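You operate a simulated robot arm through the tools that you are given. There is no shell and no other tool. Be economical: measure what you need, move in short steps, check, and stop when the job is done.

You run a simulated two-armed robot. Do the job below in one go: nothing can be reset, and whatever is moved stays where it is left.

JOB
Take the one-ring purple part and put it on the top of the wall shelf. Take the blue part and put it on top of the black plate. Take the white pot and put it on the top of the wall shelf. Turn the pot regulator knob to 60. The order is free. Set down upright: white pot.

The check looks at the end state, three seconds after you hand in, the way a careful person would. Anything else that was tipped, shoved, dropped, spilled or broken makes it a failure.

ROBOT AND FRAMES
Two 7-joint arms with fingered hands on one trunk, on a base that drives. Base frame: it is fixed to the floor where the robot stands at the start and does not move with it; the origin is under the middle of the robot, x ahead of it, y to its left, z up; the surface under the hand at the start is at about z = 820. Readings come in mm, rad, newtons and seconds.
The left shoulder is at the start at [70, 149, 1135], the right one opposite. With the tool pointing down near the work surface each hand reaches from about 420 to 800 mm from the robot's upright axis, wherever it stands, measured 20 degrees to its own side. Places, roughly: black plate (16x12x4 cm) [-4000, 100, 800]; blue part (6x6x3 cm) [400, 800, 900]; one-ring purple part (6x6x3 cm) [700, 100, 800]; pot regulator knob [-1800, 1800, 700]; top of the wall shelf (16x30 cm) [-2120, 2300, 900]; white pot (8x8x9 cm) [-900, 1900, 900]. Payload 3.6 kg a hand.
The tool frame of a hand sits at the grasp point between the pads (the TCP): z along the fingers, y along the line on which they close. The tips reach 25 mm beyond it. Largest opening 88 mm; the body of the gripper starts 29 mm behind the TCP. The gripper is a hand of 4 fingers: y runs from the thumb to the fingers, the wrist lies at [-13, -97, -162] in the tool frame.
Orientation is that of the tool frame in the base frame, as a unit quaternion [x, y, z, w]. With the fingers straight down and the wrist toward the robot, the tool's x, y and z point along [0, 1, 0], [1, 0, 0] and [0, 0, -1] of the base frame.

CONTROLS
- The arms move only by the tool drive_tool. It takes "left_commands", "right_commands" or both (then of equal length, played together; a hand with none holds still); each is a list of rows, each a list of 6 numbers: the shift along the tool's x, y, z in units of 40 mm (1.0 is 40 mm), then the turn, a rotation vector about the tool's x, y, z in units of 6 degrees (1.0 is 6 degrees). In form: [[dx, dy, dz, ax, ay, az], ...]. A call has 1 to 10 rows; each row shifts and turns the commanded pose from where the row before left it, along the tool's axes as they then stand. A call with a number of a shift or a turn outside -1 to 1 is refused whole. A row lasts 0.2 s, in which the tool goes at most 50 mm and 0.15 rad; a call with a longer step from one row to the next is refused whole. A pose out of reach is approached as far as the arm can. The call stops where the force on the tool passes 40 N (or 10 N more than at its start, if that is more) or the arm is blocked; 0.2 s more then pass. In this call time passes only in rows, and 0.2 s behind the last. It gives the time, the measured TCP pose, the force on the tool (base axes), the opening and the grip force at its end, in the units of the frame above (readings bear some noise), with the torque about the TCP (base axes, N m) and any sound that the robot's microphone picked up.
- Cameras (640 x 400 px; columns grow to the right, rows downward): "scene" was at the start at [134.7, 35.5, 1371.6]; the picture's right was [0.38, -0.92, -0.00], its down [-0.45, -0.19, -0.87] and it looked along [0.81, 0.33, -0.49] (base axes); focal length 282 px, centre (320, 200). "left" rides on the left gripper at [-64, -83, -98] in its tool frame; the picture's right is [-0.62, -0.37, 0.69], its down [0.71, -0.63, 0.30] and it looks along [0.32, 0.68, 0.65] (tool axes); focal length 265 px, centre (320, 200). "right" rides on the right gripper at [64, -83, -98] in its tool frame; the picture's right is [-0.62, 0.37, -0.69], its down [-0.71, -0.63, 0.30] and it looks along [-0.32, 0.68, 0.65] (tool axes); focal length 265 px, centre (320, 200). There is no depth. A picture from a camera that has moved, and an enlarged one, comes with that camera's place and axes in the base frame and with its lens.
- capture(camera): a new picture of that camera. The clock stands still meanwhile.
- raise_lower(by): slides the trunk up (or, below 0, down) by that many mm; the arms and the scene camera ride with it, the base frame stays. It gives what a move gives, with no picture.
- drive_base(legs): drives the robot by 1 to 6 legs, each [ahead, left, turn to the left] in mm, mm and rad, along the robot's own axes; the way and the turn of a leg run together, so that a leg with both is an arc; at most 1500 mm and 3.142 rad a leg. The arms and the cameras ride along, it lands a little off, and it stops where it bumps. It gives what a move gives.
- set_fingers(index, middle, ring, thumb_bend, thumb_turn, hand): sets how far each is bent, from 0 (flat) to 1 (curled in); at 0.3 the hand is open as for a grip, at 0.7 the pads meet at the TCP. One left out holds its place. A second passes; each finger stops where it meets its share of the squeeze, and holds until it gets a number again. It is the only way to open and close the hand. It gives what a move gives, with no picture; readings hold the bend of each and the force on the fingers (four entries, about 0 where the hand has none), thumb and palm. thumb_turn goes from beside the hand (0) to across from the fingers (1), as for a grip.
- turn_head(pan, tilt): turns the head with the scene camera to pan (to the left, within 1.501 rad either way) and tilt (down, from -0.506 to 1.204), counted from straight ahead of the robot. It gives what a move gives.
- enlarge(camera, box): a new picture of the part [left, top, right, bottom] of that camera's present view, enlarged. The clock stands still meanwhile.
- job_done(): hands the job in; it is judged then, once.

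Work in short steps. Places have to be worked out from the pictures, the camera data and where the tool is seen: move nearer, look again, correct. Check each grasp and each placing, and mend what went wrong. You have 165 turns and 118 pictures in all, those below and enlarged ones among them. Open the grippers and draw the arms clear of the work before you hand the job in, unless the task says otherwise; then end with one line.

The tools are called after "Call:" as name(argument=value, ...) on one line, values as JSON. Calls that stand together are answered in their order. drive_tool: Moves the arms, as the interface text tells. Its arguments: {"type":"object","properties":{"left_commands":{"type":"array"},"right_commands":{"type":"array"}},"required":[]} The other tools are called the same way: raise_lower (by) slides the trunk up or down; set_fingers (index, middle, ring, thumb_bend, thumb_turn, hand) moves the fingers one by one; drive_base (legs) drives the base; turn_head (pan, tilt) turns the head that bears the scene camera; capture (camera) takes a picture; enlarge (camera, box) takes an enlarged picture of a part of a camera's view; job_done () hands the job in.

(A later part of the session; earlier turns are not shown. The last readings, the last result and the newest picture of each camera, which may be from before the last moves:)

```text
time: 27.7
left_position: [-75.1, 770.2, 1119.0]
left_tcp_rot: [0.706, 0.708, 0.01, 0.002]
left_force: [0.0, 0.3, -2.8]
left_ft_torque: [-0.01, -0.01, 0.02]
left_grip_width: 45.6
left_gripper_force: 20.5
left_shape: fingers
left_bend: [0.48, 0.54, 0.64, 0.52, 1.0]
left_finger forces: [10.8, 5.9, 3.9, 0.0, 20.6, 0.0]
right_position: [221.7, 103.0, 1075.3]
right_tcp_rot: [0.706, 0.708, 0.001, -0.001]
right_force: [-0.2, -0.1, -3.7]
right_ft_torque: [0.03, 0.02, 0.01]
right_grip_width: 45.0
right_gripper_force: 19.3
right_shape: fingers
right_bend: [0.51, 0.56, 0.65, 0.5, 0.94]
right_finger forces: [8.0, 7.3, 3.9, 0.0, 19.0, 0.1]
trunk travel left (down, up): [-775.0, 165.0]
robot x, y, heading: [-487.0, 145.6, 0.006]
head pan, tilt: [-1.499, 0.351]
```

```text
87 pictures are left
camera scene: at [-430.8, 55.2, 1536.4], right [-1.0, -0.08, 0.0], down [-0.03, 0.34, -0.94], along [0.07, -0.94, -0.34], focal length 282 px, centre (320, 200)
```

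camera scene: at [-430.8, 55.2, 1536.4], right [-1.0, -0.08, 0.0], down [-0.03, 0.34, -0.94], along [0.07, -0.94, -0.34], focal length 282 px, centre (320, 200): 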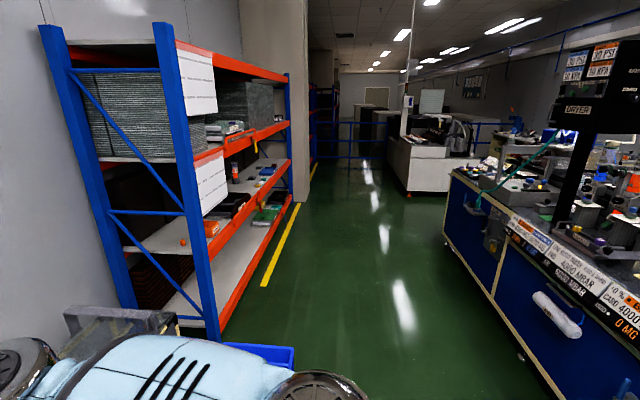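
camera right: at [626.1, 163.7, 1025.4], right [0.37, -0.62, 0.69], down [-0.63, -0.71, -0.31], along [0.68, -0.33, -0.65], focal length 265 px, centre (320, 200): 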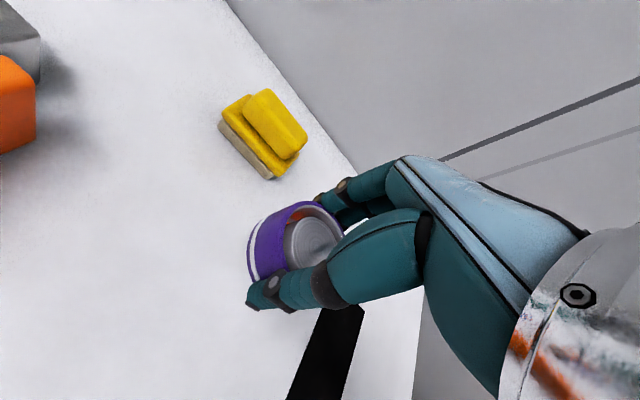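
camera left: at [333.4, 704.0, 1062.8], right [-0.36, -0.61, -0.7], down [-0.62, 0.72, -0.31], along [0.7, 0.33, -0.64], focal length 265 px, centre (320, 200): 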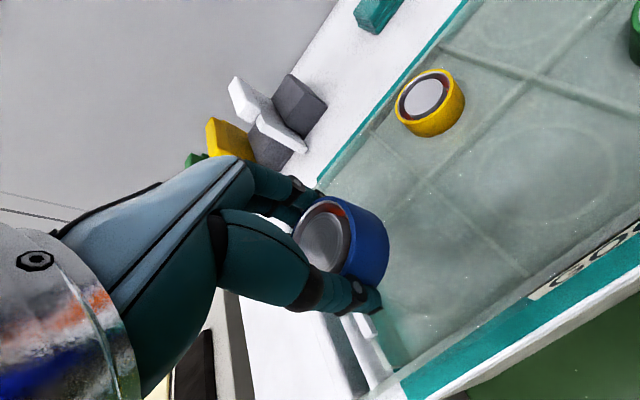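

The bench at y≈2 m has the pot, knob and shelf. I turn back left and enlarge that view.

Call:
turn_head(pan=1.5, tilt=0.35)

Call:
enlarge(camera="scene", box=[0, 130, 220, 270])

Call:
enlarge(camera="scene", box=[160, 130, 410, 270])

```text
time: 30.3
left_position: [-73.8, 770.0, 1117.0]
left_tcp_rot: [0.706, 0.708, 0.011, 0.003]
left_force: [-0.1, -0.3, -4.6]
left_ft_torque: [0.0, -0.05, -0.03]
left_grip_width: 45.9
left_gripper_force: 20.7
left_shape: fingers
left_bend: [0.48, 0.54, 0.64, 0.52, 1.0]
left_finger forces: [10.6, 5.9, 3.8, 0.0, 20.6, 0.0]
right_position: [223.2, 103.4, 1074.4]
right_tcp_rot: [0.705, 0.709, 0.001, 0.0]
right_force: [0.4, 0.2, -2.4]
right_ft_torque: [-0.01, 0.0, 0.03]
right_grip_width: 44.9
right_gripper_force: 19.4
right_shape: fingers
right_bend: [0.51, 0.56, 0.65, 0.5, 0.94]
right_finger forces: [8.0, 7.2, 3.9, 0.0, 19.1, 0.0]
trunk travel left (down, up): [-775.0, 165.0]
robot x, y, heading: [-489.2, 145.7, 0.008]
head pan, tilt: [1.499, 0.351]
```

```text
2.86 times, centred on (110, 200) of scene
camera zoom: at [-432.2, 240.9, 1536.3], right [1.0, -0.06, 0.0], down [-0.02, -0.34, -0.94], along [0.06, 0.94, -0.34], focal length 805 px, centre (920, 200)
```

zoom: 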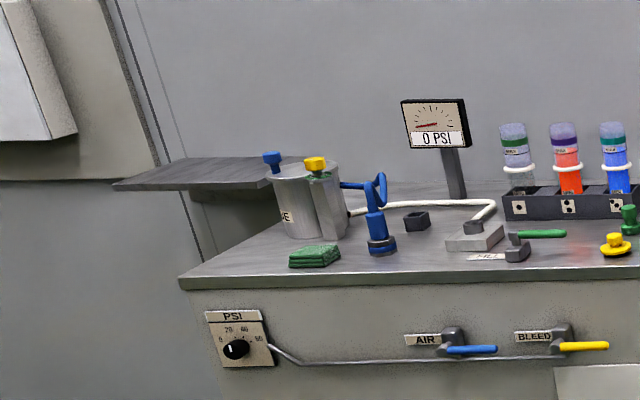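

```text
2.56 times, centred on (285, 200) of scene
camera zoom: at [-432.2, 240.9, 1536.3], right [1.0, -0.06, 0.0], down [-0.02, -0.34, -0.94], along [0.06, 0.94, -0.34], focal length 721 px, centre (410, 200)
```

zoom: 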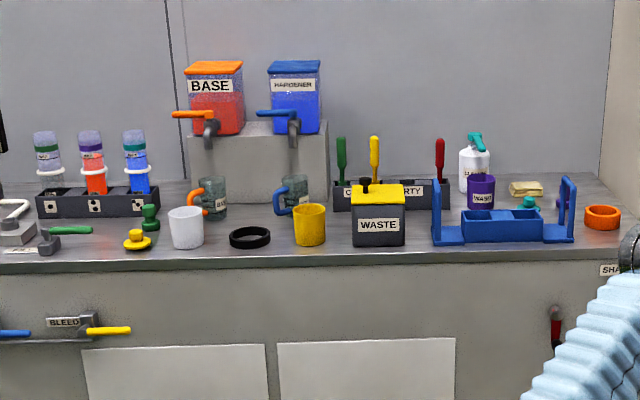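

The pot is near [-870, 1900], the shelf plate is left of the bench end near [-2120, 2300, ~905], and the regulator knob is on the bench front. I turn 90° left, then look along −x before driving that way.

Call:
drive_base(legs=[[0, 0, 1.565]])

Call:
turn_head(pan=1.4, tilt=0.35)

Call:
capture(camera="scene")

Call:
turn_head(pan=0.6, tilt=0.35)

Call:
capture(camera="scene")

```text
time: 40.7
left_position: [-1117.3, 556.7, 1118.7]
left_tcp_rot: [-0.005, 1.0, 0.01, -0.007]
left_force: [-0.2, -0.5, -4.0]
left_ft_torque: [0.01, 0.01, -0.01]
left_grip_width: 45.5
left_gripper_force: 20.0
left_shape: fingers
left_bend: [0.48, 0.55, 0.65, 0.52, 1.0]
left_finger forces: [11.0, 5.5, 3.5, 0.1, 19.2, 0.1]
right_position: [-451.9, 858.2, 1075.7]
right_tcp_rot: [-0.005, 1.0, 0.0, -0.001]
right_force: [-0.2, 0.0, -3.5]
right_ft_torque: [0.02, 0.01, 0.03]
right_grip_width: 44.5
right_gripper_force: 18.8
right_shape: fingers
right_bend: [0.51, 0.57, 0.65, 0.5, 0.94]
right_finger forces: [8.6, 7.0, 5.0, 0.1, 18.0, 0.1]
trunk travel left (down, up): [-775.0, 165.0]
robot x, y, heading: [-488.2, 146.0, 1.591]
head pan, tilt: [1.499, 0.351]
```

```text
time: 41.4
left_position: [-1116.5, 556.7, 1116.7]
left_tcp_rot: [-0.005, 1.0, 0.01, -0.006]
left_force: [-0.1, -0.1, -3.8]
left_ft_torque: [0.02, -0.02, -0.01]
left_grip_width: 45.7
left_gripper_force: 19.8
left_shape: fingers
left_bend: [0.48, 0.55, 0.65, 0.52, 1.0]
left_finger forces: [11.0, 5.4, 3.5, 0.0, 19.2, 0.1]
right_position: [-452.0, 858.9, 1074.4]
right_tcp_rot: [-0.005, 1.0, 0.0, 0.0]
right_force: [-0.3, 0.4, -2.7]
right_ft_torque: [0.01, -0.02, 0.01]
right_grip_width: 44.3
right_gripper_force: 19.0
right_shape: fingers
right_bend: [0.51, 0.57, 0.65, 0.5, 0.94]
right_finger forces: [8.6, 7.0, 5.0, 0.0, 18.0, 0.0]
trunk travel left (down, up): [-775.0, 165.0]
robot x, y, heading: [-491.6, 143.9, 1.59]
head pan, tilt: [1.4, 0.351]
```

```text
84 pictures are left
camera scene: at [-582.8, 212.1, 1536.4], right [0.15, 0.99, 0.0], down [0.34, -0.05, -0.94], along [-0.93, 0.15, -0.34], focal length 282 px, centre (320, 200)
```

scene: 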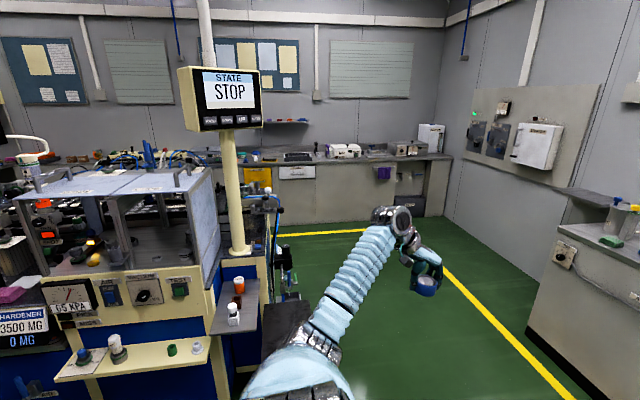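

```text
time: 42.5
left_position: [-1116.1, 555.6, 1118.0]
left_tcp_rot: [-0.005, 1.0, 0.01, -0.006]
left_force: [0.9, -0.4, -2.7]
left_ft_torque: [0.0, 0.04, -0.02]
left_grip_width: 45.9
left_gripper_force: 19.4
left_shape: fingers
left_bend: [0.48, 0.55, 0.65, 0.52, 1.0]
left_finger forces: [10.9, 5.5, 3.5, 0.0, 19.3, 0.1]
right_position: [-452.1, 858.1, 1075.4]
right_tcp_rot: [-0.005, 1.0, 0.0, 0.0]
right_force: [0.2, 0.0, -2.9]
right_ft_torque: [0.0, -0.03, 0.02]
right_grip_width: 44.4
right_gripper_force: 19.6
right_shape: fingers
right_bend: [0.51, 0.57, 0.65, 0.5, 0.94]
right_finger forces: [8.5, 7.0, 5.0, 0.1, 18.0, 0.1]
trunk travel left (down, up): [-775.0, 165.0]
robot x, y, heading: [-490.6, 144.8, 1.592]
head pan, tilt: [0.6, 0.351]
```

```text
83 pictures are left
camera scene: at [-544.4, 273.8, 1536.3], right [0.82, 0.58, 0.0], down [0.2, -0.28, -0.94], along [-0.54, 0.77, -0.34], focal length 282 px, centre (320, 200)
```

scene: 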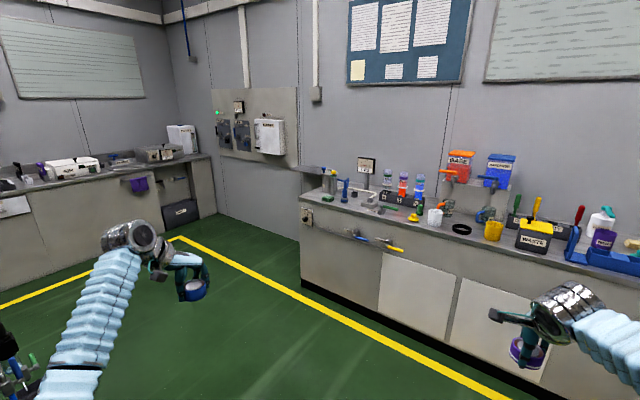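

A machine occupies y≲300 to the left, so I go ahead to y≈700 first, then along −x to x≈−2230, staying clear of the bench.

Call:
drive_base(legs=[[550, 0, -0.02], [0, 900, 0], [0, 840, 0]])

Call:
turn_head(pan=0.0, tilt=0.4)

Call:
capture(camera="scene")

```text
time: 72.1
left_position: [-2848.7, 1144.1, 1117.3]
left_tcp_rot: [0.004, 1.0, 0.01, -0.005]
left_force: [0.6, -0.4, -3.2]
left_ft_torque: [0.03, 0.03, 0.04]
left_grip_width: 45.7
left_gripper_force: 18.9
left_shape: fingers
left_bend: [0.48, 0.55, 0.66, 0.52, 1.0]
left_finger forces: [10.8, 5.3, 3.6, 0.0, 18.2, 0.1]
right_position: [-2178.6, 1431.8, 1075.0]
right_tcp_rot: [0.005, 1.0, 0.0, 0.0]
right_force: [0.4, 0.1, -3.3]
right_ft_torque: [0.05, 0.01, 0.02]
right_grip_width: 44.3
right_gripper_force: 19.4
right_shape: fingers
right_bend: [0.51, 0.57, 0.65, 0.5, 0.94]
right_finger forces: [8.6, 6.9, 5.2, 0.0, 17.7, 0.0]
trunk travel left (down, up): [-775.0, 165.0]
robot x, y, heading: [-2232.6, 722.7, 1.568]
head pan, tilt: [0.6, 0.351]
```

```text
time: 73.1
left_position: [-2848.9, 1143.3, 1117.0]
left_tcp_rot: [0.004, 1.0, 0.01, -0.005]
left_force: [-0.3, 0.3, -3.6]
left_ft_torque: [0.02, -0.03, -0.01]
left_grip_width: 45.8
left_gripper_force: 18.8
left_shape: fingers
left_bend: [0.48, 0.55, 0.66, 0.52, 1.0]
left_finger forces: [10.8, 5.1, 3.8, 0.1, 18.2, 0.0]
right_position: [-2178.8, 1433.1, 1076.2]
right_tcp_rot: [0.004, 1.0, 0.0, 0.001]
right_force: [0.2, 0.3, -3.5]
right_ft_torque: [0.04, 0.03, -0.01]
right_grip_width: 44.4
right_gripper_force: 19.2
right_shape: fingers
right_bend: [0.51, 0.57, 0.65, 0.5, 0.94]
right_finger forces: [8.6, 6.9, 5.2, 0.0, 17.8, 0.0]
trunk travel left (down, up): [-775.0, 165.0]
robot x, y, heading: [-2231.8, 724.5, 1.563]
head pan, tilt: [0.0, 0.4]
```

```text
82 pictures are left
camera scene: at [-2231.4, 865.5, 1531.8], right [1.0, 0.0, 0.0], down [0.0, -0.39, -0.92], along [0.0, 0.92, -0.39], focal length 282 px, centre (320, 200)
```

scene: 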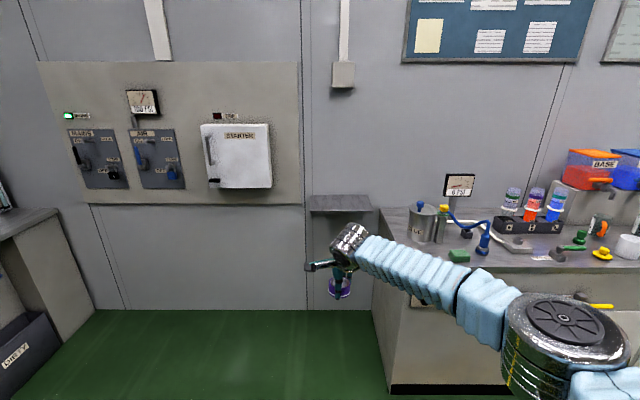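

The shelf shows as the grey plate at (308–372, 193–213). I enlarge to measure its edges.

Call:
enlarge(camera="scene", box=[280, 160, 460, 280])

```text
3.33 times, centred on (370, 220) of scene
camera zoom: at [-2231.4, 865.5, 1531.8], right [1.0, 0.0, 0.0], down [0.0, -0.39, -0.92], along [0.0, 0.92, -0.39], focal length 939 px, centre (153, 133)
```

zoom: 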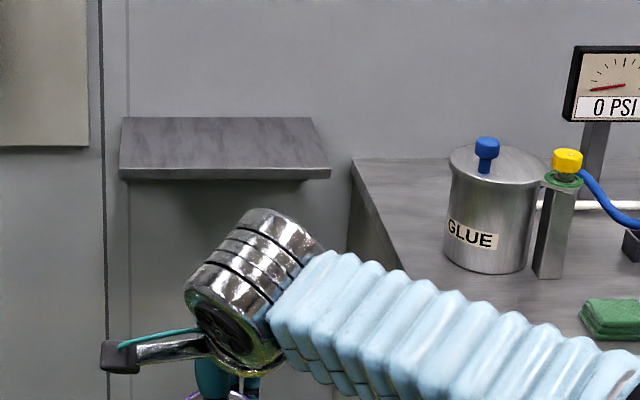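

From the edge widths (30 cm) I get the shelf at x −2278…−1978, y ≈2073…2235, z≈970. I advance 500 mm and look with both cameras.

Call:
drive_base(legs=[[500, 0, 0]])

Call:
capture(camera="scene")

Call:
capture(camera="right")

```text
time: 80.0
left_position: [-2854.2, 1647.2, 1117.2]
left_tcp_rot: [0.0, 1.0, 0.009, -0.004]
left_force: [-0.2, 0.6, -3.8]
left_ft_torque: [0.0, 0.04, 0.0]
left_grip_width: 45.6
left_gripper_force: 18.6
left_shape: fingers
left_bend: [0.48, 0.55, 0.66, 0.52, 1.0]
left_finger forces: [10.7, 5.2, 3.6, 0.0, 17.9, 0.1]
right_position: [-2186.0, 1943.5, 1074.9]
right_tcp_rot: [0.0, 1.0, 0.0, 0.001]
right_force: [0.1, -0.6, -2.8]
right_ft_torque: [0.05, 0.0, 0.0]
right_grip_width: 44.4
right_gripper_force: 19.4
right_shape: fingers
right_bend: [0.51, 0.57, 0.65, 0.5, 0.94]
right_finger forces: [8.7, 6.9, 5.1, 0.0, 17.6, 0.0]
trunk travel left (down, up): [-775.0, 165.0]
robot x, y, heading: [-2226.6, 1231.4, 1.574]
head pan, tilt: [0.0, 0.4]
```

```text
80 pictures are left
camera scene: at [-2234.0, 1376.2, 1531.7], right [1.0, 0.0, 0.0], down [0.0, -0.39, -0.92], along [0.0, 0.92, -0.39], focal length 282 px, centre (320, 200)
```

scene: 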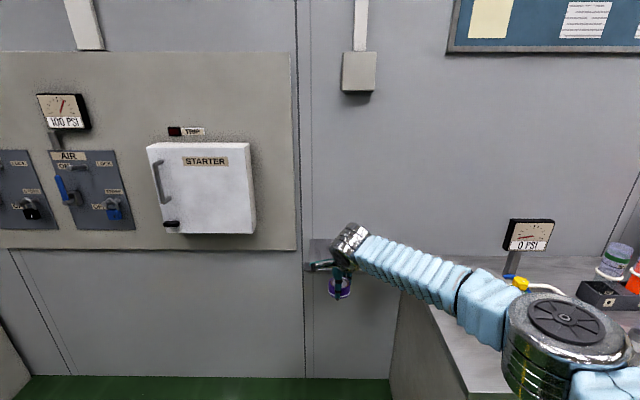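

```text
79 pictures are left
camera right: at [-2250.7, 1859.9, 1173.5], right [0.62, 0.37, 0.69], down [0.72, -0.63, -0.3], along [0.33, 0.68, -0.65], focal length 265 px, centre (320, 200)
```

right: 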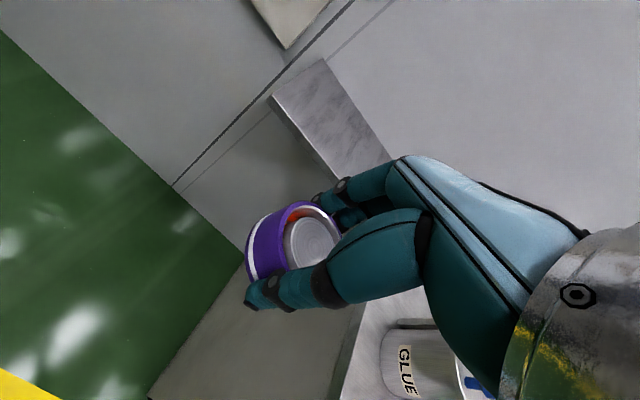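

Cross-checking two viewpoints, the wall is at y≈2445 and the shelf is z≈895, x −2284…−1947, y ≈2220…2445. I drive 385 mm ahead to put purple over [-2190, 2330].

Call:
drive_base(legs=[[385, 0, 0]])

Call:
capture(camera="right")

Call:
turn_head(pan=-0.1, tilt=0.75)

Call:
capture(camera="scene")

```text
time: 85.5
left_position: [-2862.6, 2027.5, 1116.5]
left_tcp_rot: [-0.005, 1.0, 0.009, -0.003]
left_force: [0.6, 0.4, -3.8]
left_ft_torque: [-0.04, 0.01, 0.02]
left_grip_width: 45.1
left_gripper_force: 18.8
left_shape: fingers
left_bend: [0.48, 0.55, 0.66, 0.52, 1.0]
left_finger forces: [10.7, 5.1, 3.5, 0.1, 17.8, 0.1]
right_position: [-2197.4, 2327.3, 1074.8]
right_tcp_rot: [-0.005, 1.0, 0.0, 0.002]
right_force: [-1.0, -0.1, -4.3]
right_ft_torque: [0.0, 0.03, 0.0]
right_grip_width: 44.6
right_gripper_force: 18.7
right_shape: fingers
right_bend: [0.51, 0.57, 0.65, 0.5, 0.94]
right_finger forces: [8.7, 6.8, 5.1, 0.1, 17.5, 0.0]
trunk travel left (down, up): [-775.0, 165.0]
robot x, y, heading: [-2232.4, 1616.6, 1.588]
head pan, tilt: [0.0, 0.4]
```

```text
78 pictures are left
camera right: at [-2260.9, 2244.8, 1173.5], right [0.61, 0.38, 0.69], down [0.72, -0.62, -0.3], along [0.32, 0.69, -0.65], focal length 265 px, centre (320, 200)
```

right: 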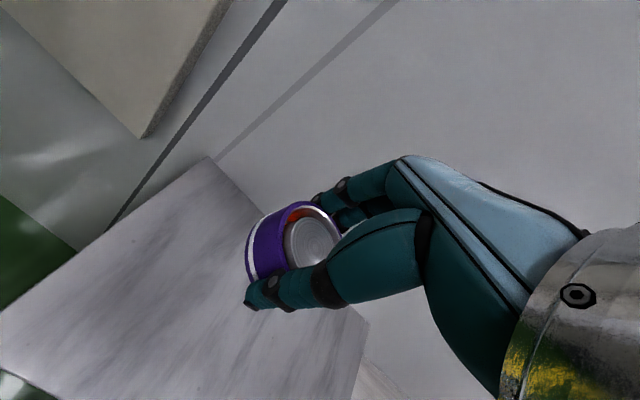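

```text
time: 86.3
left_position: [-2859.5, 2026.7, 1117.1]
left_tcp_rot: [-0.006, 1.0, 0.009, -0.006]
left_force: [-0.7, 0.2, -3.6]
left_ft_torque: [0.0, 0.01, 0.01]
left_grip_width: 45.7
left_gripper_force: 18.9
left_shape: fingers
left_bend: [0.48, 0.55, 0.66, 0.52, 1.0]
left_finger forces: [10.8, 5.2, 3.3, 0.0, 17.9, 0.1]
right_position: [-2194.5, 2327.3, 1074.7]
right_tcp_rot: [-0.005, 1.0, 0.0, 0.0]
right_force: [-0.2, 0.8, -3.2]
right_ft_torque: [0.02, 0.01, 0.02]
right_grip_width: 44.2
right_gripper_force: 19.6
right_shape: fingers
right_bend: [0.51, 0.57, 0.65, 0.5, 0.94]
right_finger forces: [8.6, 6.9, 5.2, 0.0, 17.7, 0.1]
trunk travel left (down, up): [-775.0, 165.0]
robot x, y, heading: [-2234.5, 1615.4, 1.578]
head pan, tilt: [-0.099, 0.75]
```

```text
77 pictures are left
camera scene: at [-2227.1, 1751.8, 1500.8], right [1.0, -0.09, 0.0], down [-0.06, -0.68, -0.73], along [0.06, 0.73, -0.68], focal length 282 px, centre (320, 200)
```

scene: 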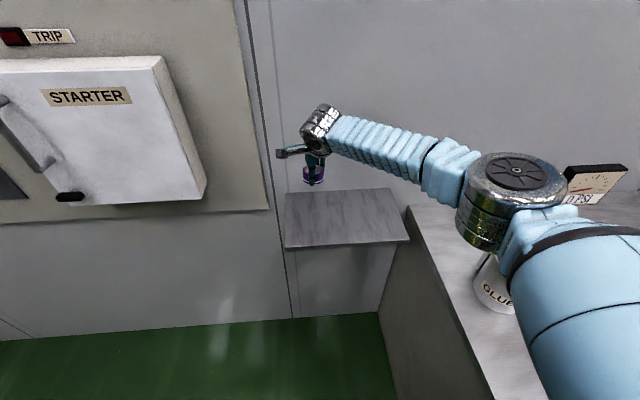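

All views agree: shelf top z≈893, edges x −2280…−1940, y 2225…2442; purple hangs well inside. I lower to just above the surface.

Call:
drive_tool(right_commands=[[0, 0, 0.9, 0, 0, 0], [0, 0, 0.9, 0, 0, 0], [0, 0, 0.9, 0, 0, 0], [0, 0, 0.7, 0, 0, 0]])

Call:
capture(camera="right")

Call:
enlarge(camera="scene", box=[250, 100, 430, 260])

```text
time: 87.3
left_position: [-2861.2, 2026.7, 1115.2]
left_tcp_rot: [-0.005, 1.0, 0.01, -0.004]
left_force: [0.7, -0.3, -2.9]
left_ft_torque: [0.0, -0.02, 0.0]
left_grip_width: 45.7
left_gripper_force: 18.5
left_shape: fingers
left_bend: [0.48, 0.55, 0.66, 0.52, 1.0]
left_finger forces: [10.8, 5.2, 3.5, 0.0, 17.9, 0.1]
right_position: [-2198.2, 2333.2, 938.7]
right_tcp_rot: [-0.005, 1.0, 0.0, 0.001]
right_force: [-1.0, -0.5, -3.2]
right_ft_torque: [0.02, 0.0, -0.01]
right_grip_width: 44.3
right_gripper_force: 18.6
right_shape: fingers
right_bend: [0.51, 0.57, 0.65, 0.5, 0.94]
right_finger forces: [8.5, 6.8, 5.2, 0.0, 17.3, 0.0]
trunk travel left (down, up): [-775.0, 165.0]
robot x, y, heading: [-2237.1, 1618.6, 1.586]
head pan, tilt: [-0.099, 0.75]
```

```text
76 pictures are left
camera right: at [-2261.3, 2249.1, 1038.4], right [0.61, 0.37, 0.69], down [0.72, -0.62, -0.3], along [0.32, 0.69, -0.65], focal length 265 px, centre (320, 200)
```

right: 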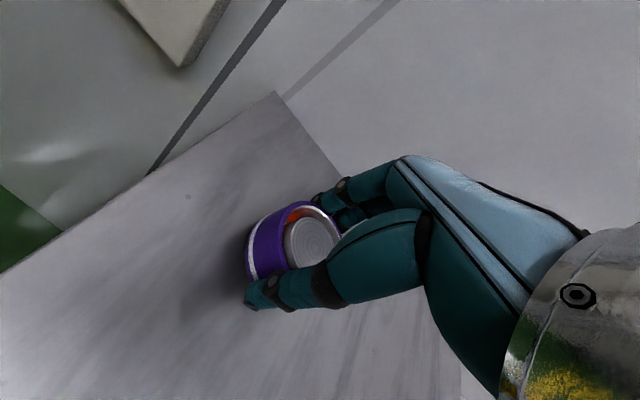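

```text
2.50 times, centred on (340, 180) of scene
camera zoom: at [-2229.6, 1752.8, 1500.6], right [1.0, -0.09, 0.0], down [-0.06, -0.68, -0.73], along [0.06, 0.73, -0.68], focal length 704 px, centre (270, 250)
```

zoom: 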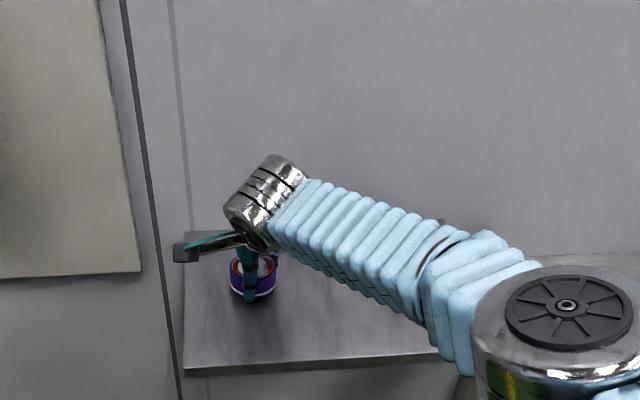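

Purple is about 15 mm above the shelf. I creep down until light contact.

Call:
drive_tool(right_commands=[[0, 0, 0.2, 0, 0, 0], [0, 0, 0.1, 0, 0, 0], [0, 0, 0, 0, 0, 0]])

```text
time: 88.1
left_position: [-2860.4, 2024.8, 1118.1]
left_tcp_rot: [-0.006, 1.0, 0.01, -0.006]
left_force: [0.6, 0.0, -3.3]
left_ft_torque: [0.01, -0.01, 0.03]
left_grip_width: 45.7
left_gripper_force: 19.2
left_shape: fingers
left_bend: [0.48, 0.55, 0.66, 0.52, 1.0]
left_finger forces: [10.8, 5.2, 3.4, 0.0, 18.0, 0.1]
right_position: [-2196.5, 2329.6, 932.2]
right_tcp_rot: [-0.006, 1.0, 0.005, 0.002]
right_force: [-1.4, 4.9, 14.7]
right_ft_torque: [0.47, -0.11, 0.07]
right_grip_width: 44.2
right_gripper_force: 21.9
right_shape: fingers
right_bend: [0.51, 0.56, 0.65, 0.5, 0.94]
right_finger forces: [9.9, 8.6, 6.3, 0.1, 18.4, 0.0]
trunk travel left (down, up): [-775.0, 165.0]
robot x, y, heading: [-2230.8, 1619.5, 1.59]
head pan, tilt: [-0.099, 0.75]
```

Contact felt at TCP z≈932 (15 N). I open the hand and rise.

Call:
drive_tool(right_commands=[[0, 0, -0.06, 0, 0, 0]])

Call:
set_fingers(hand="right", index=0.3, middle=0.3, ring=0.3, thumb_bend=0.3)

Call:
drive_tool(right_commands=[[0, 0, -0.5, 0, 0, 0], [0, 0, -0.9, 0, 0, 0], [0, 0, -0.9, 0, 0, 0], [0, 0, -0.9, 0, 0, 0]])

Call:
capture(camera="right")

```text
time: 88.5
left_position: [-2859.3, 2025.7, 1118.0]
left_tcp_rot: [-0.006, 1.0, 0.009, -0.005]
left_force: [-0.8, -1.0, -2.2]
left_ft_torque: [0.0, 0.0, -0.01]
left_grip_width: 45.7
left_gripper_force: 18.7
left_shape: fingers
left_bend: [0.48, 0.55, 0.66, 0.52, 1.0]
left_finger forces: [10.8, 5.3, 3.6, 0.1, 17.8, 0.0]
right_position: [-2196.0, 2327.8, 931.8]
right_tcp_rot: [-0.005, 1.0, 0.002, 0.001]
right_force: [-0.2, 7.1, 11.4]
right_ft_torque: [0.53, -0.11, 0.03]
right_grip_width: 44.3
right_gripper_force: 21.1
right_shape: fingers
right_bend: [0.51, 0.56, 0.65, 0.51, 0.94]
right_finger forces: [10.1, 8.8, 6.2, 0.1, 16.9, 0.0]
trunk travel left (down, up): [-775.0, 165.0]
robot x, y, heading: [-2234.7, 1617.9, 1.587]
head pan, tilt: [-0.099, 0.75]
```

```text
time: 89.5
left_position: [-2860.2, 2027.5, 1116.9]
left_tcp_rot: [-0.005, 1.0, 0.009, -0.005]
left_force: [0.1, 0.0, -3.7]
left_ft_torque: [-0.01, 0.04, 0.01]
left_grip_width: 45.6
left_gripper_force: 18.1
left_shape: fingers
left_bend: [0.48, 0.55, 0.66, 0.52, 1.0]
left_finger forces: [10.8, 5.1, 3.5, 0.0, 17.9, 0.0]
right_position: [-2197.2, 2329.2, 929.7]
right_tcp_rot: [-0.006, 1.0, 0.001, 0.001]
right_force: [-0.8, 0.7, 0.0]
right_ft_torque: [-0.02, 0.04, -0.01]
right_grip_width: 84.4
right_gripper_force: 0.1
right_shape: fingers
right_bend: [0.3, 0.3, 0.3, 0.3, 0.97]
right_finger forces: [0.0, 0.0, 0.1, 0.0, 0.0, 0.0]
trunk travel left (down, up): [-775.0, 165.0]
robot x, y, heading: [-2233.7, 1619.1, 1.586]
head pan, tilt: [-0.099, 0.75]
```

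```text
time: 90.5
left_position: [-2860.0, 2025.7, 1118.0]
left_tcp_rot: [-0.004, 1.0, 0.01, -0.005]
left_force: [-0.4, 0.5, -3.5]
left_ft_torque: [0.01, -0.02, -0.04]
left_grip_width: 45.7
left_gripper_force: 18.6
left_shape: fingers
left_bend: [0.48, 0.55, 0.66, 0.52, 1.0]
left_finger forces: [10.7, 5.2, 3.5, 0.0, 17.9, 0.0]
right_position: [-2194.7, 2328.5, 1057.1]
right_tcp_rot: [-0.005, 1.0, 0.001, 0.001]
right_force: [0.1, 0.1, 0.4]
right_ft_torque: [0.03, -0.01, 0.02]
right_grip_width: 84.5
right_gripper_force: 0.0
right_shape: fingers
right_bend: [0.3, 0.3, 0.3, 0.3, 0.97]
right_finger forces: [0.0, 0.1, 0.0, 0.0, 0.1, 0.0]
trunk travel left (down, up): [-775.0, 165.0]
robot x, y, heading: [-2234.6, 1621.5, 1.583]
head pan, tilt: [-0.099, 0.75]
```

```text
74 pictures are left
camera right: at [-2258.2, 2244.1, 1155.2], right [0.61, 0.37, 0.69], down [0.72, -0.62, -0.3], along [0.32, 0.69, -0.65], focal length 265 px, centre (320, 200)
```

right: 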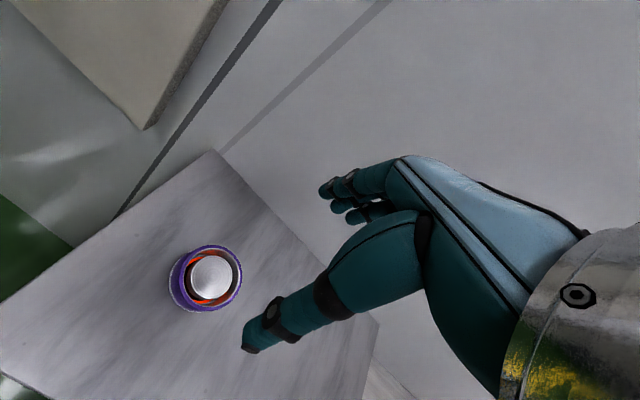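

Purple rests flat on the shelf. Next, the knob: I back off 650 mm, shift right towards it and look.

Call:
drive_base(legs=[[-650, 0, 0], [0, -330, -0.012]])

Call:
turn_head(pan=-0.15, tilt=0.75)

Call:
capture(camera="scene")

```text
time: 103.5
left_position: [-2520.9, 1390.0, 1117.4]
left_tcp_rot: [0.003, 1.0, 0.009, -0.005]
left_force: [-0.3, 0.8, -3.5]
left_ft_torque: [0.0, 0.05, 0.0]
left_grip_width: 45.8
left_gripper_force: 18.4
left_shape: fingers
left_bend: [0.48, 0.55, 0.66, 0.52, 1.0]
left_finger forces: [10.7, 5.3, 3.4, 0.0, 17.6, 0.0]
right_position: [-1849.5, 1680.1, 1054.7]
right_tcp_rot: [0.004, 1.0, 0.0, 0.001]
right_force: [0.4, 0.8, 0.0]
right_ft_torque: [0.0, -0.02, -0.02]
right_grip_width: 84.5
right_gripper_force: 0.2
right_shape: fingers
right_bend: [0.3, 0.3, 0.3, 0.3, 0.97]
right_finger forces: [0.0, 0.1, 0.1, 0.0, 0.0, 0.0]
trunk travel left (down, up): [-775.0, 165.0]
robot x, y, heading: [-1902.0, 966.8, 1.567]
head pan, tilt: [-0.099, 0.75]
```

```text
time: 104.2
left_position: [-2519.6, 1389.4, 1117.6]
left_tcp_rot: [0.003, 1.0, 0.009, -0.005]
left_force: [0.4, -0.4, -3.9]
left_ft_torque: [-0.02, 0.01, 0.04]
left_grip_width: 45.6
left_gripper_force: 18.5
left_shape: fingers
left_bend: [0.48, 0.55, 0.66, 0.52, 1.0]
left_finger forces: [10.8, 5.2, 3.3, 0.1, 17.6, 0.1]
right_position: [-1849.8, 1680.1, 1056.4]
right_tcp_rot: [0.004, 1.0, 0.0, 0.001]
right_force: [0.0, 0.3, 0.5]
right_ft_torque: [-0.01, 0.01, 0.0]
right_grip_width: 84.5
right_gripper_force: 0.1
right_shape: fingers
right_bend: [0.3, 0.3, 0.3, 0.3, 0.97]
right_finger forces: [0.0, 0.0, 0.1, 0.1, 0.0, 0.0]
trunk travel left (down, up): [-775.0, 165.0]
robot x, y, heading: [-1902.8, 970.1, 1.568]
head pan, tilt: [-0.15, 0.75]
```

```text
73 pictures are left
camera scene: at [-1886.7, 1103.0, 1500.8], right [0.99, -0.15, 0.0], down [-0.1, -0.67, -0.73], along [0.11, 0.72, -0.68], focal length 282 px, centre (320, 200)
```

scene: 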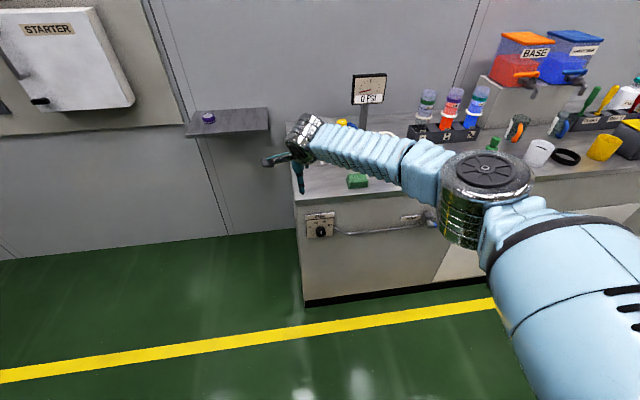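

Call:
enlarge(camera="scene", box=[290, 200, 354, 250])

```text
8.00 times, centred on (322, 225) of scene
camera zoom: at [-1886.7, 1103.0, 1500.8], right [0.99, -0.15, 0.0], down [-0.1, -0.67, -0.73], along [0.11, 0.72, -0.68], focal length 2254 px, centre (304, 0)
```

zoom: 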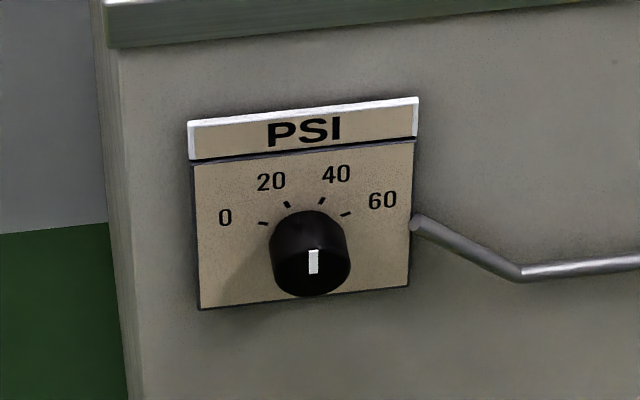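

The dial reads 0-20-40-60 clockwise over the top, knob ~36 mm wide near [-1780, ~1765, 699], pointer seemingly up (≈30). I'll pitch the right hand to point forward (+y) and lower the trunk.

Call:
drive_tool(right_commands=[[0, -0.5, 0, -1, 0, 0], [0, -0.5, 0, -1, 0, 0], [0, -0.5, 0, -1, 0, 0], [0, -0.5, 0, -1, 0, 0], [0, 0, 0, -1, 0, 0], [0, 0, 0, -1, 0, 0], [0, 0, 0, -1, 0, 0], [0, 0, 0, -1, 0, 0], [0, 0, 0, -1, 0, 0], [0, 0, 0, -1, 0, 0]])

Call:
drive_tool(right_commands=[[0, 0, 0, -1, 0, 0], [0, 0, 0, -1, 0, 0], [0, 0, 0, -1, 0, 0], [0, 0, 0, -1, 0, 0], [0, 0, 0, -1, 0, 0]])

Call:
raise_lower(by=-300)

Call:
capture(camera="right")

Call:
capture(camera="scene")

```text
time: 106.4
left_position: [-2519.7, 1388.8, 1117.2]
left_tcp_rot: [0.004, 1.0, 0.01, -0.004]
left_force: [0.6, -1.2, -2.4]
left_ft_torque: [0.01, 0.0, 0.03]
left_grip_width: 45.4
left_gripper_force: 18.9
left_shape: fingers
left_bend: [0.48, 0.55, 0.66, 0.52, 1.0]
left_finger forces: [10.7, 5.2, 3.3, 0.0, 17.5, 0.1]
right_position: [-1934.9, 1582.6, 1102.5]
right_tcp_rot: [0.007, 0.867, 0.498, 0.004]
right_force: [-0.3, 1.1, 0.1]
right_ft_torque: [0.01, 0.0, 0.02]
right_grip_width: 84.8
right_gripper_force: 0.0
right_shape: fingers
right_bend: [0.3, 0.3, 0.3, 0.3, 0.97]
right_finger forces: [0.0, 0.1, 0.0, 0.0, 0.0, 0.0]
right hand out of reach, approached as far as the arm can: row 7, 8, 9, 10
trunk travel left (down, up): [-775.0, 165.0]
robot x, y, heading: [-1899.6, 968.7, 1.572]
head pan, tilt: [-0.15, 0.75]
```

```text
time: 107.4
left_position: [-2521.2, 1388.5, 1116.3]
left_tcp_rot: [0.003, 1.0, 0.009, -0.004]
left_force: [-0.4, 0.3, -3.3]
left_ft_torque: [0.01, 0.04, 0.03]
left_grip_width: 45.6
left_gripper_force: 18.0
left_shape: fingers
left_bend: [0.48, 0.55, 0.66, 0.52, 1.0]
left_finger forces: [10.8, 5.3, 3.4, 0.0, 17.5, 0.1]
right_position: [-1910.4, 1572.0, 1179.3]
right_tcp_rot: [0.081, 0.755, 0.65, 0.043]
right_force: [-0.3, 0.0, 0.6]
right_ft_torque: [-0.03, 0.04, 0.0]
right_grip_width: 84.5
right_gripper_force: 0.0
right_shape: fingers
right_bend: [0.3, 0.3, 0.3, 0.3, 0.97]
right_finger forces: [0.1, 0.1, 0.0, 0.0, 0.0, 0.1]
right hand out of reach, approached as far as the arm can: row 1, 2, 3, 4
trunk travel left (down, up): [-775.0, 165.0]
robot x, y, heading: [-1905.2, 972.9, 1.572]
head pan, tilt: [-0.15, 0.75]
stopped in row 4 (right hand): the arm was blocked; the commanded pose is now the measured one
```

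```text
time: 110.4
left_position: [-2520.3, 1389.9, 816.7]
left_tcp_rot: [0.003, 1.0, 0.01, -0.006]
left_force: [0.8, 0.2, -3.4]
left_ft_torque: [0.01, 0.0, 0.01]
left_grip_width: 45.5
left_gripper_force: 18.1
left_shape: fingers
left_bend: [0.48, 0.55, 0.66, 0.52, 1.0]
left_finger forces: [10.6, 5.2, 3.4, 0.1, 17.5, 0.1]
right_position: [-1908.9, 1571.8, 880.5]
right_tcp_rot: [0.082, 0.754, 0.65, 0.043]
right_force: [-0.2, -0.4, -0.1]
right_ft_torque: [0.0, 0.01, 0.03]
right_grip_width: 84.6
right_gripper_force: 0.1
right_shape: fingers
right_bend: [0.3, 0.3, 0.3, 0.3, 0.97]
right_finger forces: [0.0, 0.0, 0.0, 0.0, 0.0, 0.0]
trunk travel left (down, up): [-475.0, 465.0]
robot x, y, heading: [-1898.0, 968.8, 1.569]
head pan, tilt: [-0.15, 0.75]
```

```text
71 pictures are left
camera right: at [-1995.0, 1476.9, 815.6], right [0.52, -0.73, 0.44], down [0.71, 0.08, -0.7], along [0.48, 0.68, 0.56], focal length 265 px, centre (320, 200)
```

right: 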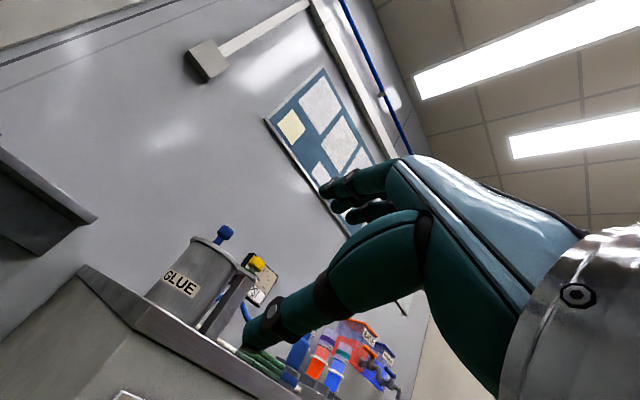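

```text
70 pictures are left
camera scene: at [-1886.7, 1102.7, 1200.8], right [0.99, -0.15, 0.0], down [-0.1, -0.67, -0.73], along [0.11, 0.72, -0.68], focal length 282 px, centre (320, 200)
```

scene: 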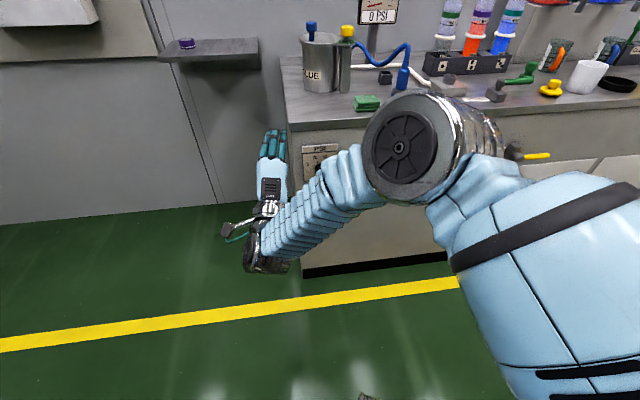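

The wrist ran into its pitch limit with the arm so high, so I lower the trunk another 300 mm and then raise the hand relative to the shoulder while moving it right.

Call:
raise_lower(by=-300)

Call:
drive_tool(right_commands=[[-0.5, 0.9, 0, 0, 0, 0], [-0.5, 0.9, 0, 0, 0, 0], [-0.5, 0.9, 0, -0.5, 0, 0], [-0.5, 0.9, 0, -0.5, 0, 0], [-0.5, 0, 0, -0.5, 0, 0]])

```text
time: 113.4
left_position: [-2519.0, 1388.8, 517.4]
left_tcp_rot: [0.003, 1.0, 0.01, -0.006]
left_force: [-0.4, 0.4, -3.6]
left_ft_torque: [-0.02, 0.01, 0.02]
left_grip_width: 45.6
left_gripper_force: 18.3
left_shape: fingers
left_bend: [0.48, 0.55, 0.66, 0.52, 1.0]
left_finger forces: [10.8, 5.2, 3.4, 0.0, 17.6, 0.1]
right_position: [-1909.1, 1573.7, 579.5]
right_tcp_rot: [0.081, 0.754, 0.65, 0.042]
right_force: [-0.4, -0.8, 0.0]
right_ft_torque: [-0.01, 0.0, 0.0]
right_grip_width: 84.6
right_gripper_force: 0.0
right_shape: fingers
right_bend: [0.3, 0.3, 0.3, 0.3, 0.97]
right_finger forces: [0.0, 0.1, 0.1, 0.0, 0.1, 0.0]
trunk travel left (down, up): [-175.0, 765.0]
robot x, y, heading: [-1903.9, 968.0, 1.568]
head pan, tilt: [-0.15, 0.75]
```

```text
time: 114.6
left_position: [-2519.1, 1388.3, 517.0]
left_tcp_rot: [0.004, 1.0, 0.01, -0.005]
left_force: [-0.5, -0.2, -3.2]
left_ft_torque: [0.03, 0.03, 0.01]
left_grip_width: 45.9
left_gripper_force: 18.6
left_shape: fingers
left_bend: [0.48, 0.55, 0.66, 0.52, 1.0]
left_finger forces: [10.7, 5.2, 3.5, 0.1, 17.5, 0.1]
right_position: [-1855.8, 1543.4, 742.9]
right_tcp_rot: [0.077, 0.702, 0.706, 0.048]
right_force: [0.5, -0.6, 0.5]
right_ft_torque: [0.02, 0.03, 0.01]
right_grip_width: 84.7
right_gripper_force: 0.0
right_shape: fingers
right_bend: [0.3, 0.3, 0.3, 0.3, 0.97]
right_finger forces: [0.0, 0.1, 0.1, 0.1, 0.1, 0.1]
right hand out of reach, approached as far as the arm can: row 1, 3, 4, 5
trunk travel left (down, up): [-175.0, 765.0]
robot x, y, heading: [-1899.9, 972.7, 1.568]
head pan, tilt: [-0.15, 0.75]
```

The hand is now level (pitch 90°) but yawed ~10° right. I straighten it and move towards x −1780, z≈700 at a stand-off of y≈1640.

Call:
drive_tool(right_commands=[[-0.5, -0.2, 0.4, 0, 0.6, 0], [-0.5, -0.2, 0.4, 0, 0.6, 0], [-0.5, -0.2, 0.4, 0, 0.5, 0.2], [-0.4, -0.2, 0.4, 0, 0, 0.2], [0, -0.2, 0.4, 0, 0, 0]])

Call:
capture(camera="right")

Call:
turn_head(pan=-0.15, tilt=0.3)

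Call:
capture(camera="scene")

```text
time: 115.8
left_position: [-2519.8, 1389.7, 517.0]
left_tcp_rot: [0.004, 1.0, 0.009, -0.004]
left_force: [-0.5, 0.5, -2.8]
left_ft_torque: [0.03, 0.03, 0.0]
left_grip_width: 45.6
left_gripper_force: 17.9
left_shape: fingers
left_bend: [0.48, 0.55, 0.66, 0.52, 1.0]
left_finger forces: [10.7, 5.2, 3.4, 0.0, 17.5, 0.0]
right_position: [-1901.2, 1539.9, 745.8]
right_tcp_rot: [0.027, 0.703, 0.71, -0.029]
right_force: [0.1, 0.6, -0.2]
right_ft_torque: [0.0, 0.01, -0.01]
right_grip_width: 84.5
right_gripper_force: 0.0
right_shape: fingers
right_bend: [0.3, 0.3, 0.3, 0.3, 0.97]
right_finger forces: [0.0, 0.0, 0.0, 0.0, 0.0, 0.0]
right hand out of reach, approached as far as the arm can: row 1, 2, 3, 4, 5
trunk travel left (down, up): [-175.0, 765.0]
robot x, y, heading: [-1904.8, 968.9, 1.567]
head pan, tilt: [-0.15, 0.75]
```

```text
69 pictures are left
camera right: at [-1971.2, 1443.3, 667.7], right [0.65, -0.7, 0.31], down [0.66, 0.31, -0.68], along [0.38, 0.65, 0.66], focal length 265 px, centre (320, 200)
```

right: 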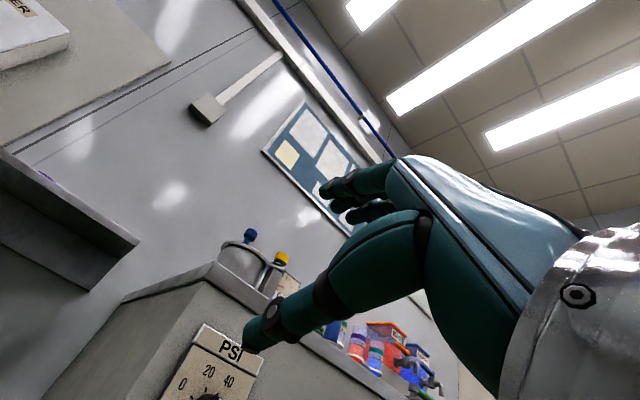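

```text
time: 116.7
left_position: [-2519.2, 1389.4, 517.1]
left_tcp_rot: [0.003, 1.0, 0.01, -0.006]
left_force: [-0.5, -0.7, -3.2]
left_ft_torque: [0.0, 0.05, -0.01]
left_grip_width: 45.5
left_gripper_force: 18.7
left_shape: fingers
left_bend: [0.48, 0.55, 0.66, 0.52, 1.0]
left_finger forces: [10.7, 5.2, 3.4, 0.0, 17.4, 0.0]
right_position: [-1900.7, 1540.1, 745.8]
right_tcp_rot: [0.028, 0.703, 0.71, -0.029]
right_force: [-0.4, -0.2, -0.8]
right_ft_torque: [-0.01, 0.0, 0.01]
right_grip_width: 84.8
right_gripper_force: 0.1
right_shape: fingers
right_bend: [0.3, 0.3, 0.3, 0.3, 0.97]
right_finger forces: [0.0, 0.0, 0.0, 0.0, 0.0, 0.1]
trunk travel left (down, up): [-175.0, 765.0]
robot x, y, heading: [-1901.8, 970.5, 1.572]
head pan, tilt: [-0.15, 0.3]
```

```text
68 pictures are left
camera scene: at [-1885.0, 1113.2, 941.0], right [0.99, -0.15, 0.0], down [-0.04, -0.29, -0.95], along [0.15, 0.94, -0.3], focal length 282 px, centre (320, 200)
```

scene: 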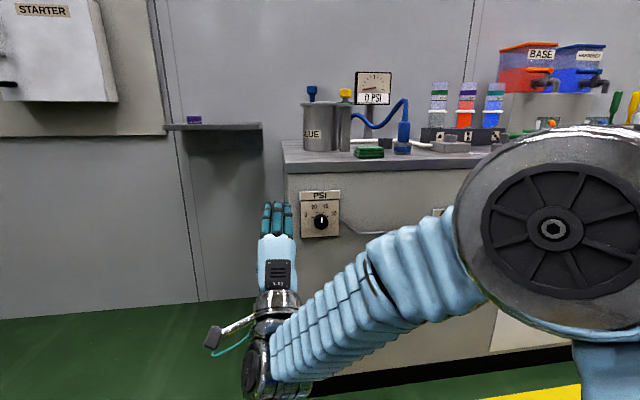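

The palm-forward pose works at x −1900 but not further right with fingers up. A roll with fingers pointing up-left should be more natural and leaves room for the clockwise turn; I roll −60° and look at the dial head-on.

Call:
drive_tool(right_commands=[[0, 0, 0, 0, 0, -1], [0, 0, 0, 0, 0, -1], [0, 0, 0, 0, 0, -1], [0, 0, 0, 0, 0, -1], [0, 0, 0, 0, 0, -1], [0, 0, 0, 0, 0, -1], [0, 0, 0, 0, 0, -1], [0, 0, 0, 0, 0, -1], [0, 0, 0, 0, 0, -1], [0, 0, 0, 0, 0, -1]])

Call:
enlarge(camera="scene", box=[290, 180, 354, 245])

```text
time: 118.2
left_position: [-2519.8, 1389.3, 516.1]
left_tcp_rot: [0.003, 1.0, 0.008, -0.005]
left_force: [-0.5, 0.0, -3.4]
left_ft_torque: [0.02, -0.02, 0.01]
left_grip_width: 45.6
left_gripper_force: 18.2
left_shape: fingers
left_bend: [0.48, 0.55, 0.66, 0.52, 1.0]
left_finger forces: [10.7, 5.3, 3.4, 0.1, 17.5, 0.0]
right_position: [-1922.6, 1499.5, 800.2]
right_tcp_rot: [-0.139, 0.694, 0.683, 0.181]
right_force: [0.2, -0.4, 0.0]
right_ft_torque: [0.01, 0.01, -0.01]
right_grip_width: 84.5
right_gripper_force: 0.0
right_shape: fingers
right_bend: [0.3, 0.3, 0.3, 0.3, 0.97]
right_finger forces: [0.1, 0.1, 0.0, 0.1, 0.0, 0.0]
right hand out of reach, approached as far as the arm can: row 1, 2, 3, 4, 5, 6, 7
trunk travel left (down, up): [-175.0, 765.0]
robot x, y, heading: [-1898.6, 969.7, 1.572]
head pan, tilt: [-0.15, 0.3]
stopped in row 7 (right hand): the arm was blocked; the commanded pose is now the measured one
```

```text
6.15 times, centred on (322, 212) of scene
camera zoom: at [-1885.0, 1113.3, 941.1], right [0.99, -0.15, 0.0], down [-0.04, -0.29, -0.96], along [0.15, 0.94, -0.3], focal length 1734 px, centre (308, 123)
```

zoom: 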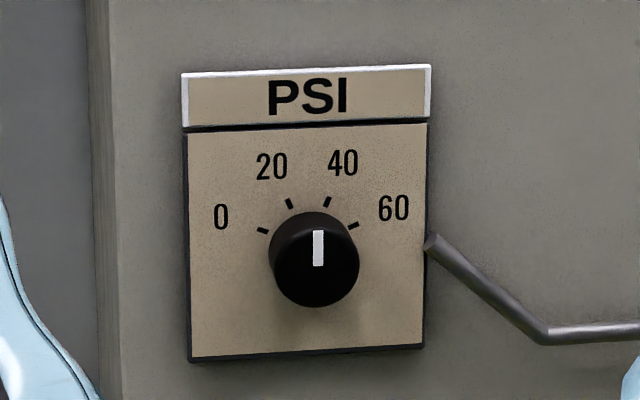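

The dial is clear: ticks at ±60°/±20°, pointer straight up (30), so I need +60° clockwise. This arm pose is awkward; a side approach facing along the bench will suit better, but with the left hand empty. So I deliver blue first: restore the right hand and raise the trunk.

Call:
raise_lower(by=500)

Call:
drive_tool(right_commands=[[0, 0, 0, 1, 0, 0.9], [0, 0, 0, 1, 0, 0.9], [0, 0, 0, 1, 0, 0.9], [0, 0, 0, 1, 0, 0.9], [0, 0, 0, 1, 0, 0.9], [0, 0, 0, 1, 0, 0], [0, 0, 0, 1, 0, 0], [0, 0, 0, 1, 0, 0], [0, 0, 0, 1, 0, 0], [0, 0, 0, 1, 0, 0]])

Call:
drive_tool(right_commands=[[0, 0, 0, 1, 0, 0], [0, 0, 0, 1, 0, 0], [0, 0, 0, 1, 0, 0], [0, 0, 0, 1, 0, 0], [0, 0, 0, 0.5, 0, 0]])

Call:
turn_head(pan=1.3, tilt=0.35)

Call:
capture(camera="scene")

```text
refused: 500 is not a number from -400 to 400
```

```text
time: 120.4
left_position: [-2518.7, 1389.4, 516.8]
left_tcp_rot: [0.004, 1.0, 0.009, -0.005]
left_force: [0.1, -0.3, -3.4]
left_ft_torque: [-0.02, 0.01, 0.01]
left_grip_width: 45.9
left_gripper_force: 17.6
left_shape: fingers
left_bend: [0.48, 0.55, 0.66, 0.52, 1.0]
left_finger forces: [10.7, 5.2, 3.3, 0.1, 17.5, 0.0]
right_position: [-1921.3, 1499.6, 800.2]
right_tcp_rot: [0.085, 0.961, 0.263, 0.028]
right_force: [-0.4, -0.4, 0.5]
right_ft_torque: [0.02, 0.0, 0.0]
right_grip_width: 84.8
right_gripper_force: 0.1
right_shape: fingers
right_bend: [0.3, 0.3, 0.3, 0.3, 0.97]
right_finger forces: [0.0, 0.0, 0.1, 0.0, 0.0, 0.0]
trunk travel left (down, up): [-175.0, 765.0]
robot x, y, heading: [-1898.6, 970.9, 1.569]
head pan, tilt: [-0.15, 0.3]
```

```text
time: 121.6
left_position: [-2519.7, 1389.1, 517.4]
left_tcp_rot: [0.003, 1.0, 0.008, -0.004]
left_force: [0.5, 0.1, -3.1]
left_ft_torque: [-0.03, 0.0, 0.0]
left_grip_width: 45.6
left_gripper_force: 18.9
left_shape: fingers
left_bend: [0.48, 0.55, 0.66, 0.52, 1.0]
left_finger forces: [10.7, 5.2, 3.4, 0.0, 17.4, 0.0]
right_position: [-1923.2, 1500.6, 799.5]
right_tcp_rot: [0.09, 0.995, 0.033, 0.008]
right_force: [0.0, 0.8, -0.1]
right_ft_torque: [-0.01, -0.01, -0.01]
right_grip_width: 84.5
right_gripper_force: 0.1
right_shape: fingers
right_bend: [0.3, 0.3, 0.3, 0.3, 0.97]
right_finger forces: [0.1, 0.0, 0.0, 0.1, 0.1, 0.0]
trunk travel left (down, up): [-175.0, 765.0]
robot x, y, heading: [-1897.6, 970.1, 1.564]
head pan, tilt: [-0.15, 0.3]
```

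```text
time: 123.2
left_position: [-2520.0, 1388.2, 517.5]
left_tcp_rot: [0.003, 1.0, 0.008, -0.004]
left_force: [-0.4, 0.4, -2.8]
left_ft_torque: [-0.02, 0.0, 0.03]
left_grip_width: 45.6
left_gripper_force: 18.1
left_shape: fingers
left_bend: [0.48, 0.55, 0.66, 0.52, 1.0]
left_finger forces: [10.7, 5.1, 3.3, 0.0, 17.4, 0.0]
right_position: [-1922.0, 1499.9, 800.0]
right_tcp_rot: [0.089, 0.995, 0.034, 0.008]
right_force: [-0.1, -0.8, 0.2]
right_ft_torque: [0.03, 0.0, -0.03]
right_grip_width: 84.9
right_gripper_force: 0.1
right_shape: fingers
right_bend: [0.3, 0.3, 0.3, 0.3, 0.97]
right_finger forces: [0.1, 0.1, 0.1, 0.0, 0.0, 0.0]
trunk travel left (down, up): [-175.0, 765.0]
robot x, y, heading: [-1899.6, 969.1, 1.567]
head pan, tilt: [1.3, 0.351]
```

```text
66 pictures are left
camera scene: at [-1989.0, 1046.2, 936.4], right [0.27, 0.96, 0.0], down [0.33, -0.09, -0.94], along [-0.9, 0.25, -0.34], focal length 282 px, centre (320, 200)
```

scene: 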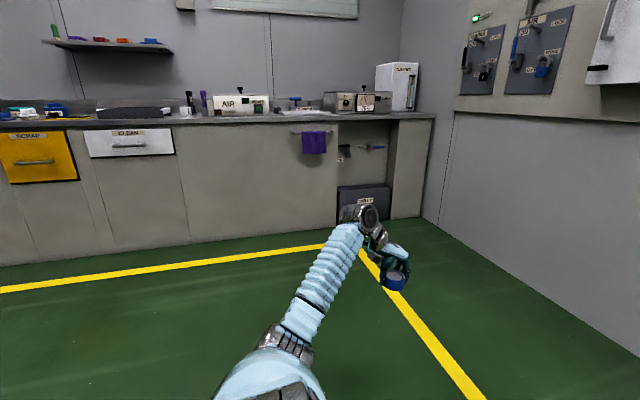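

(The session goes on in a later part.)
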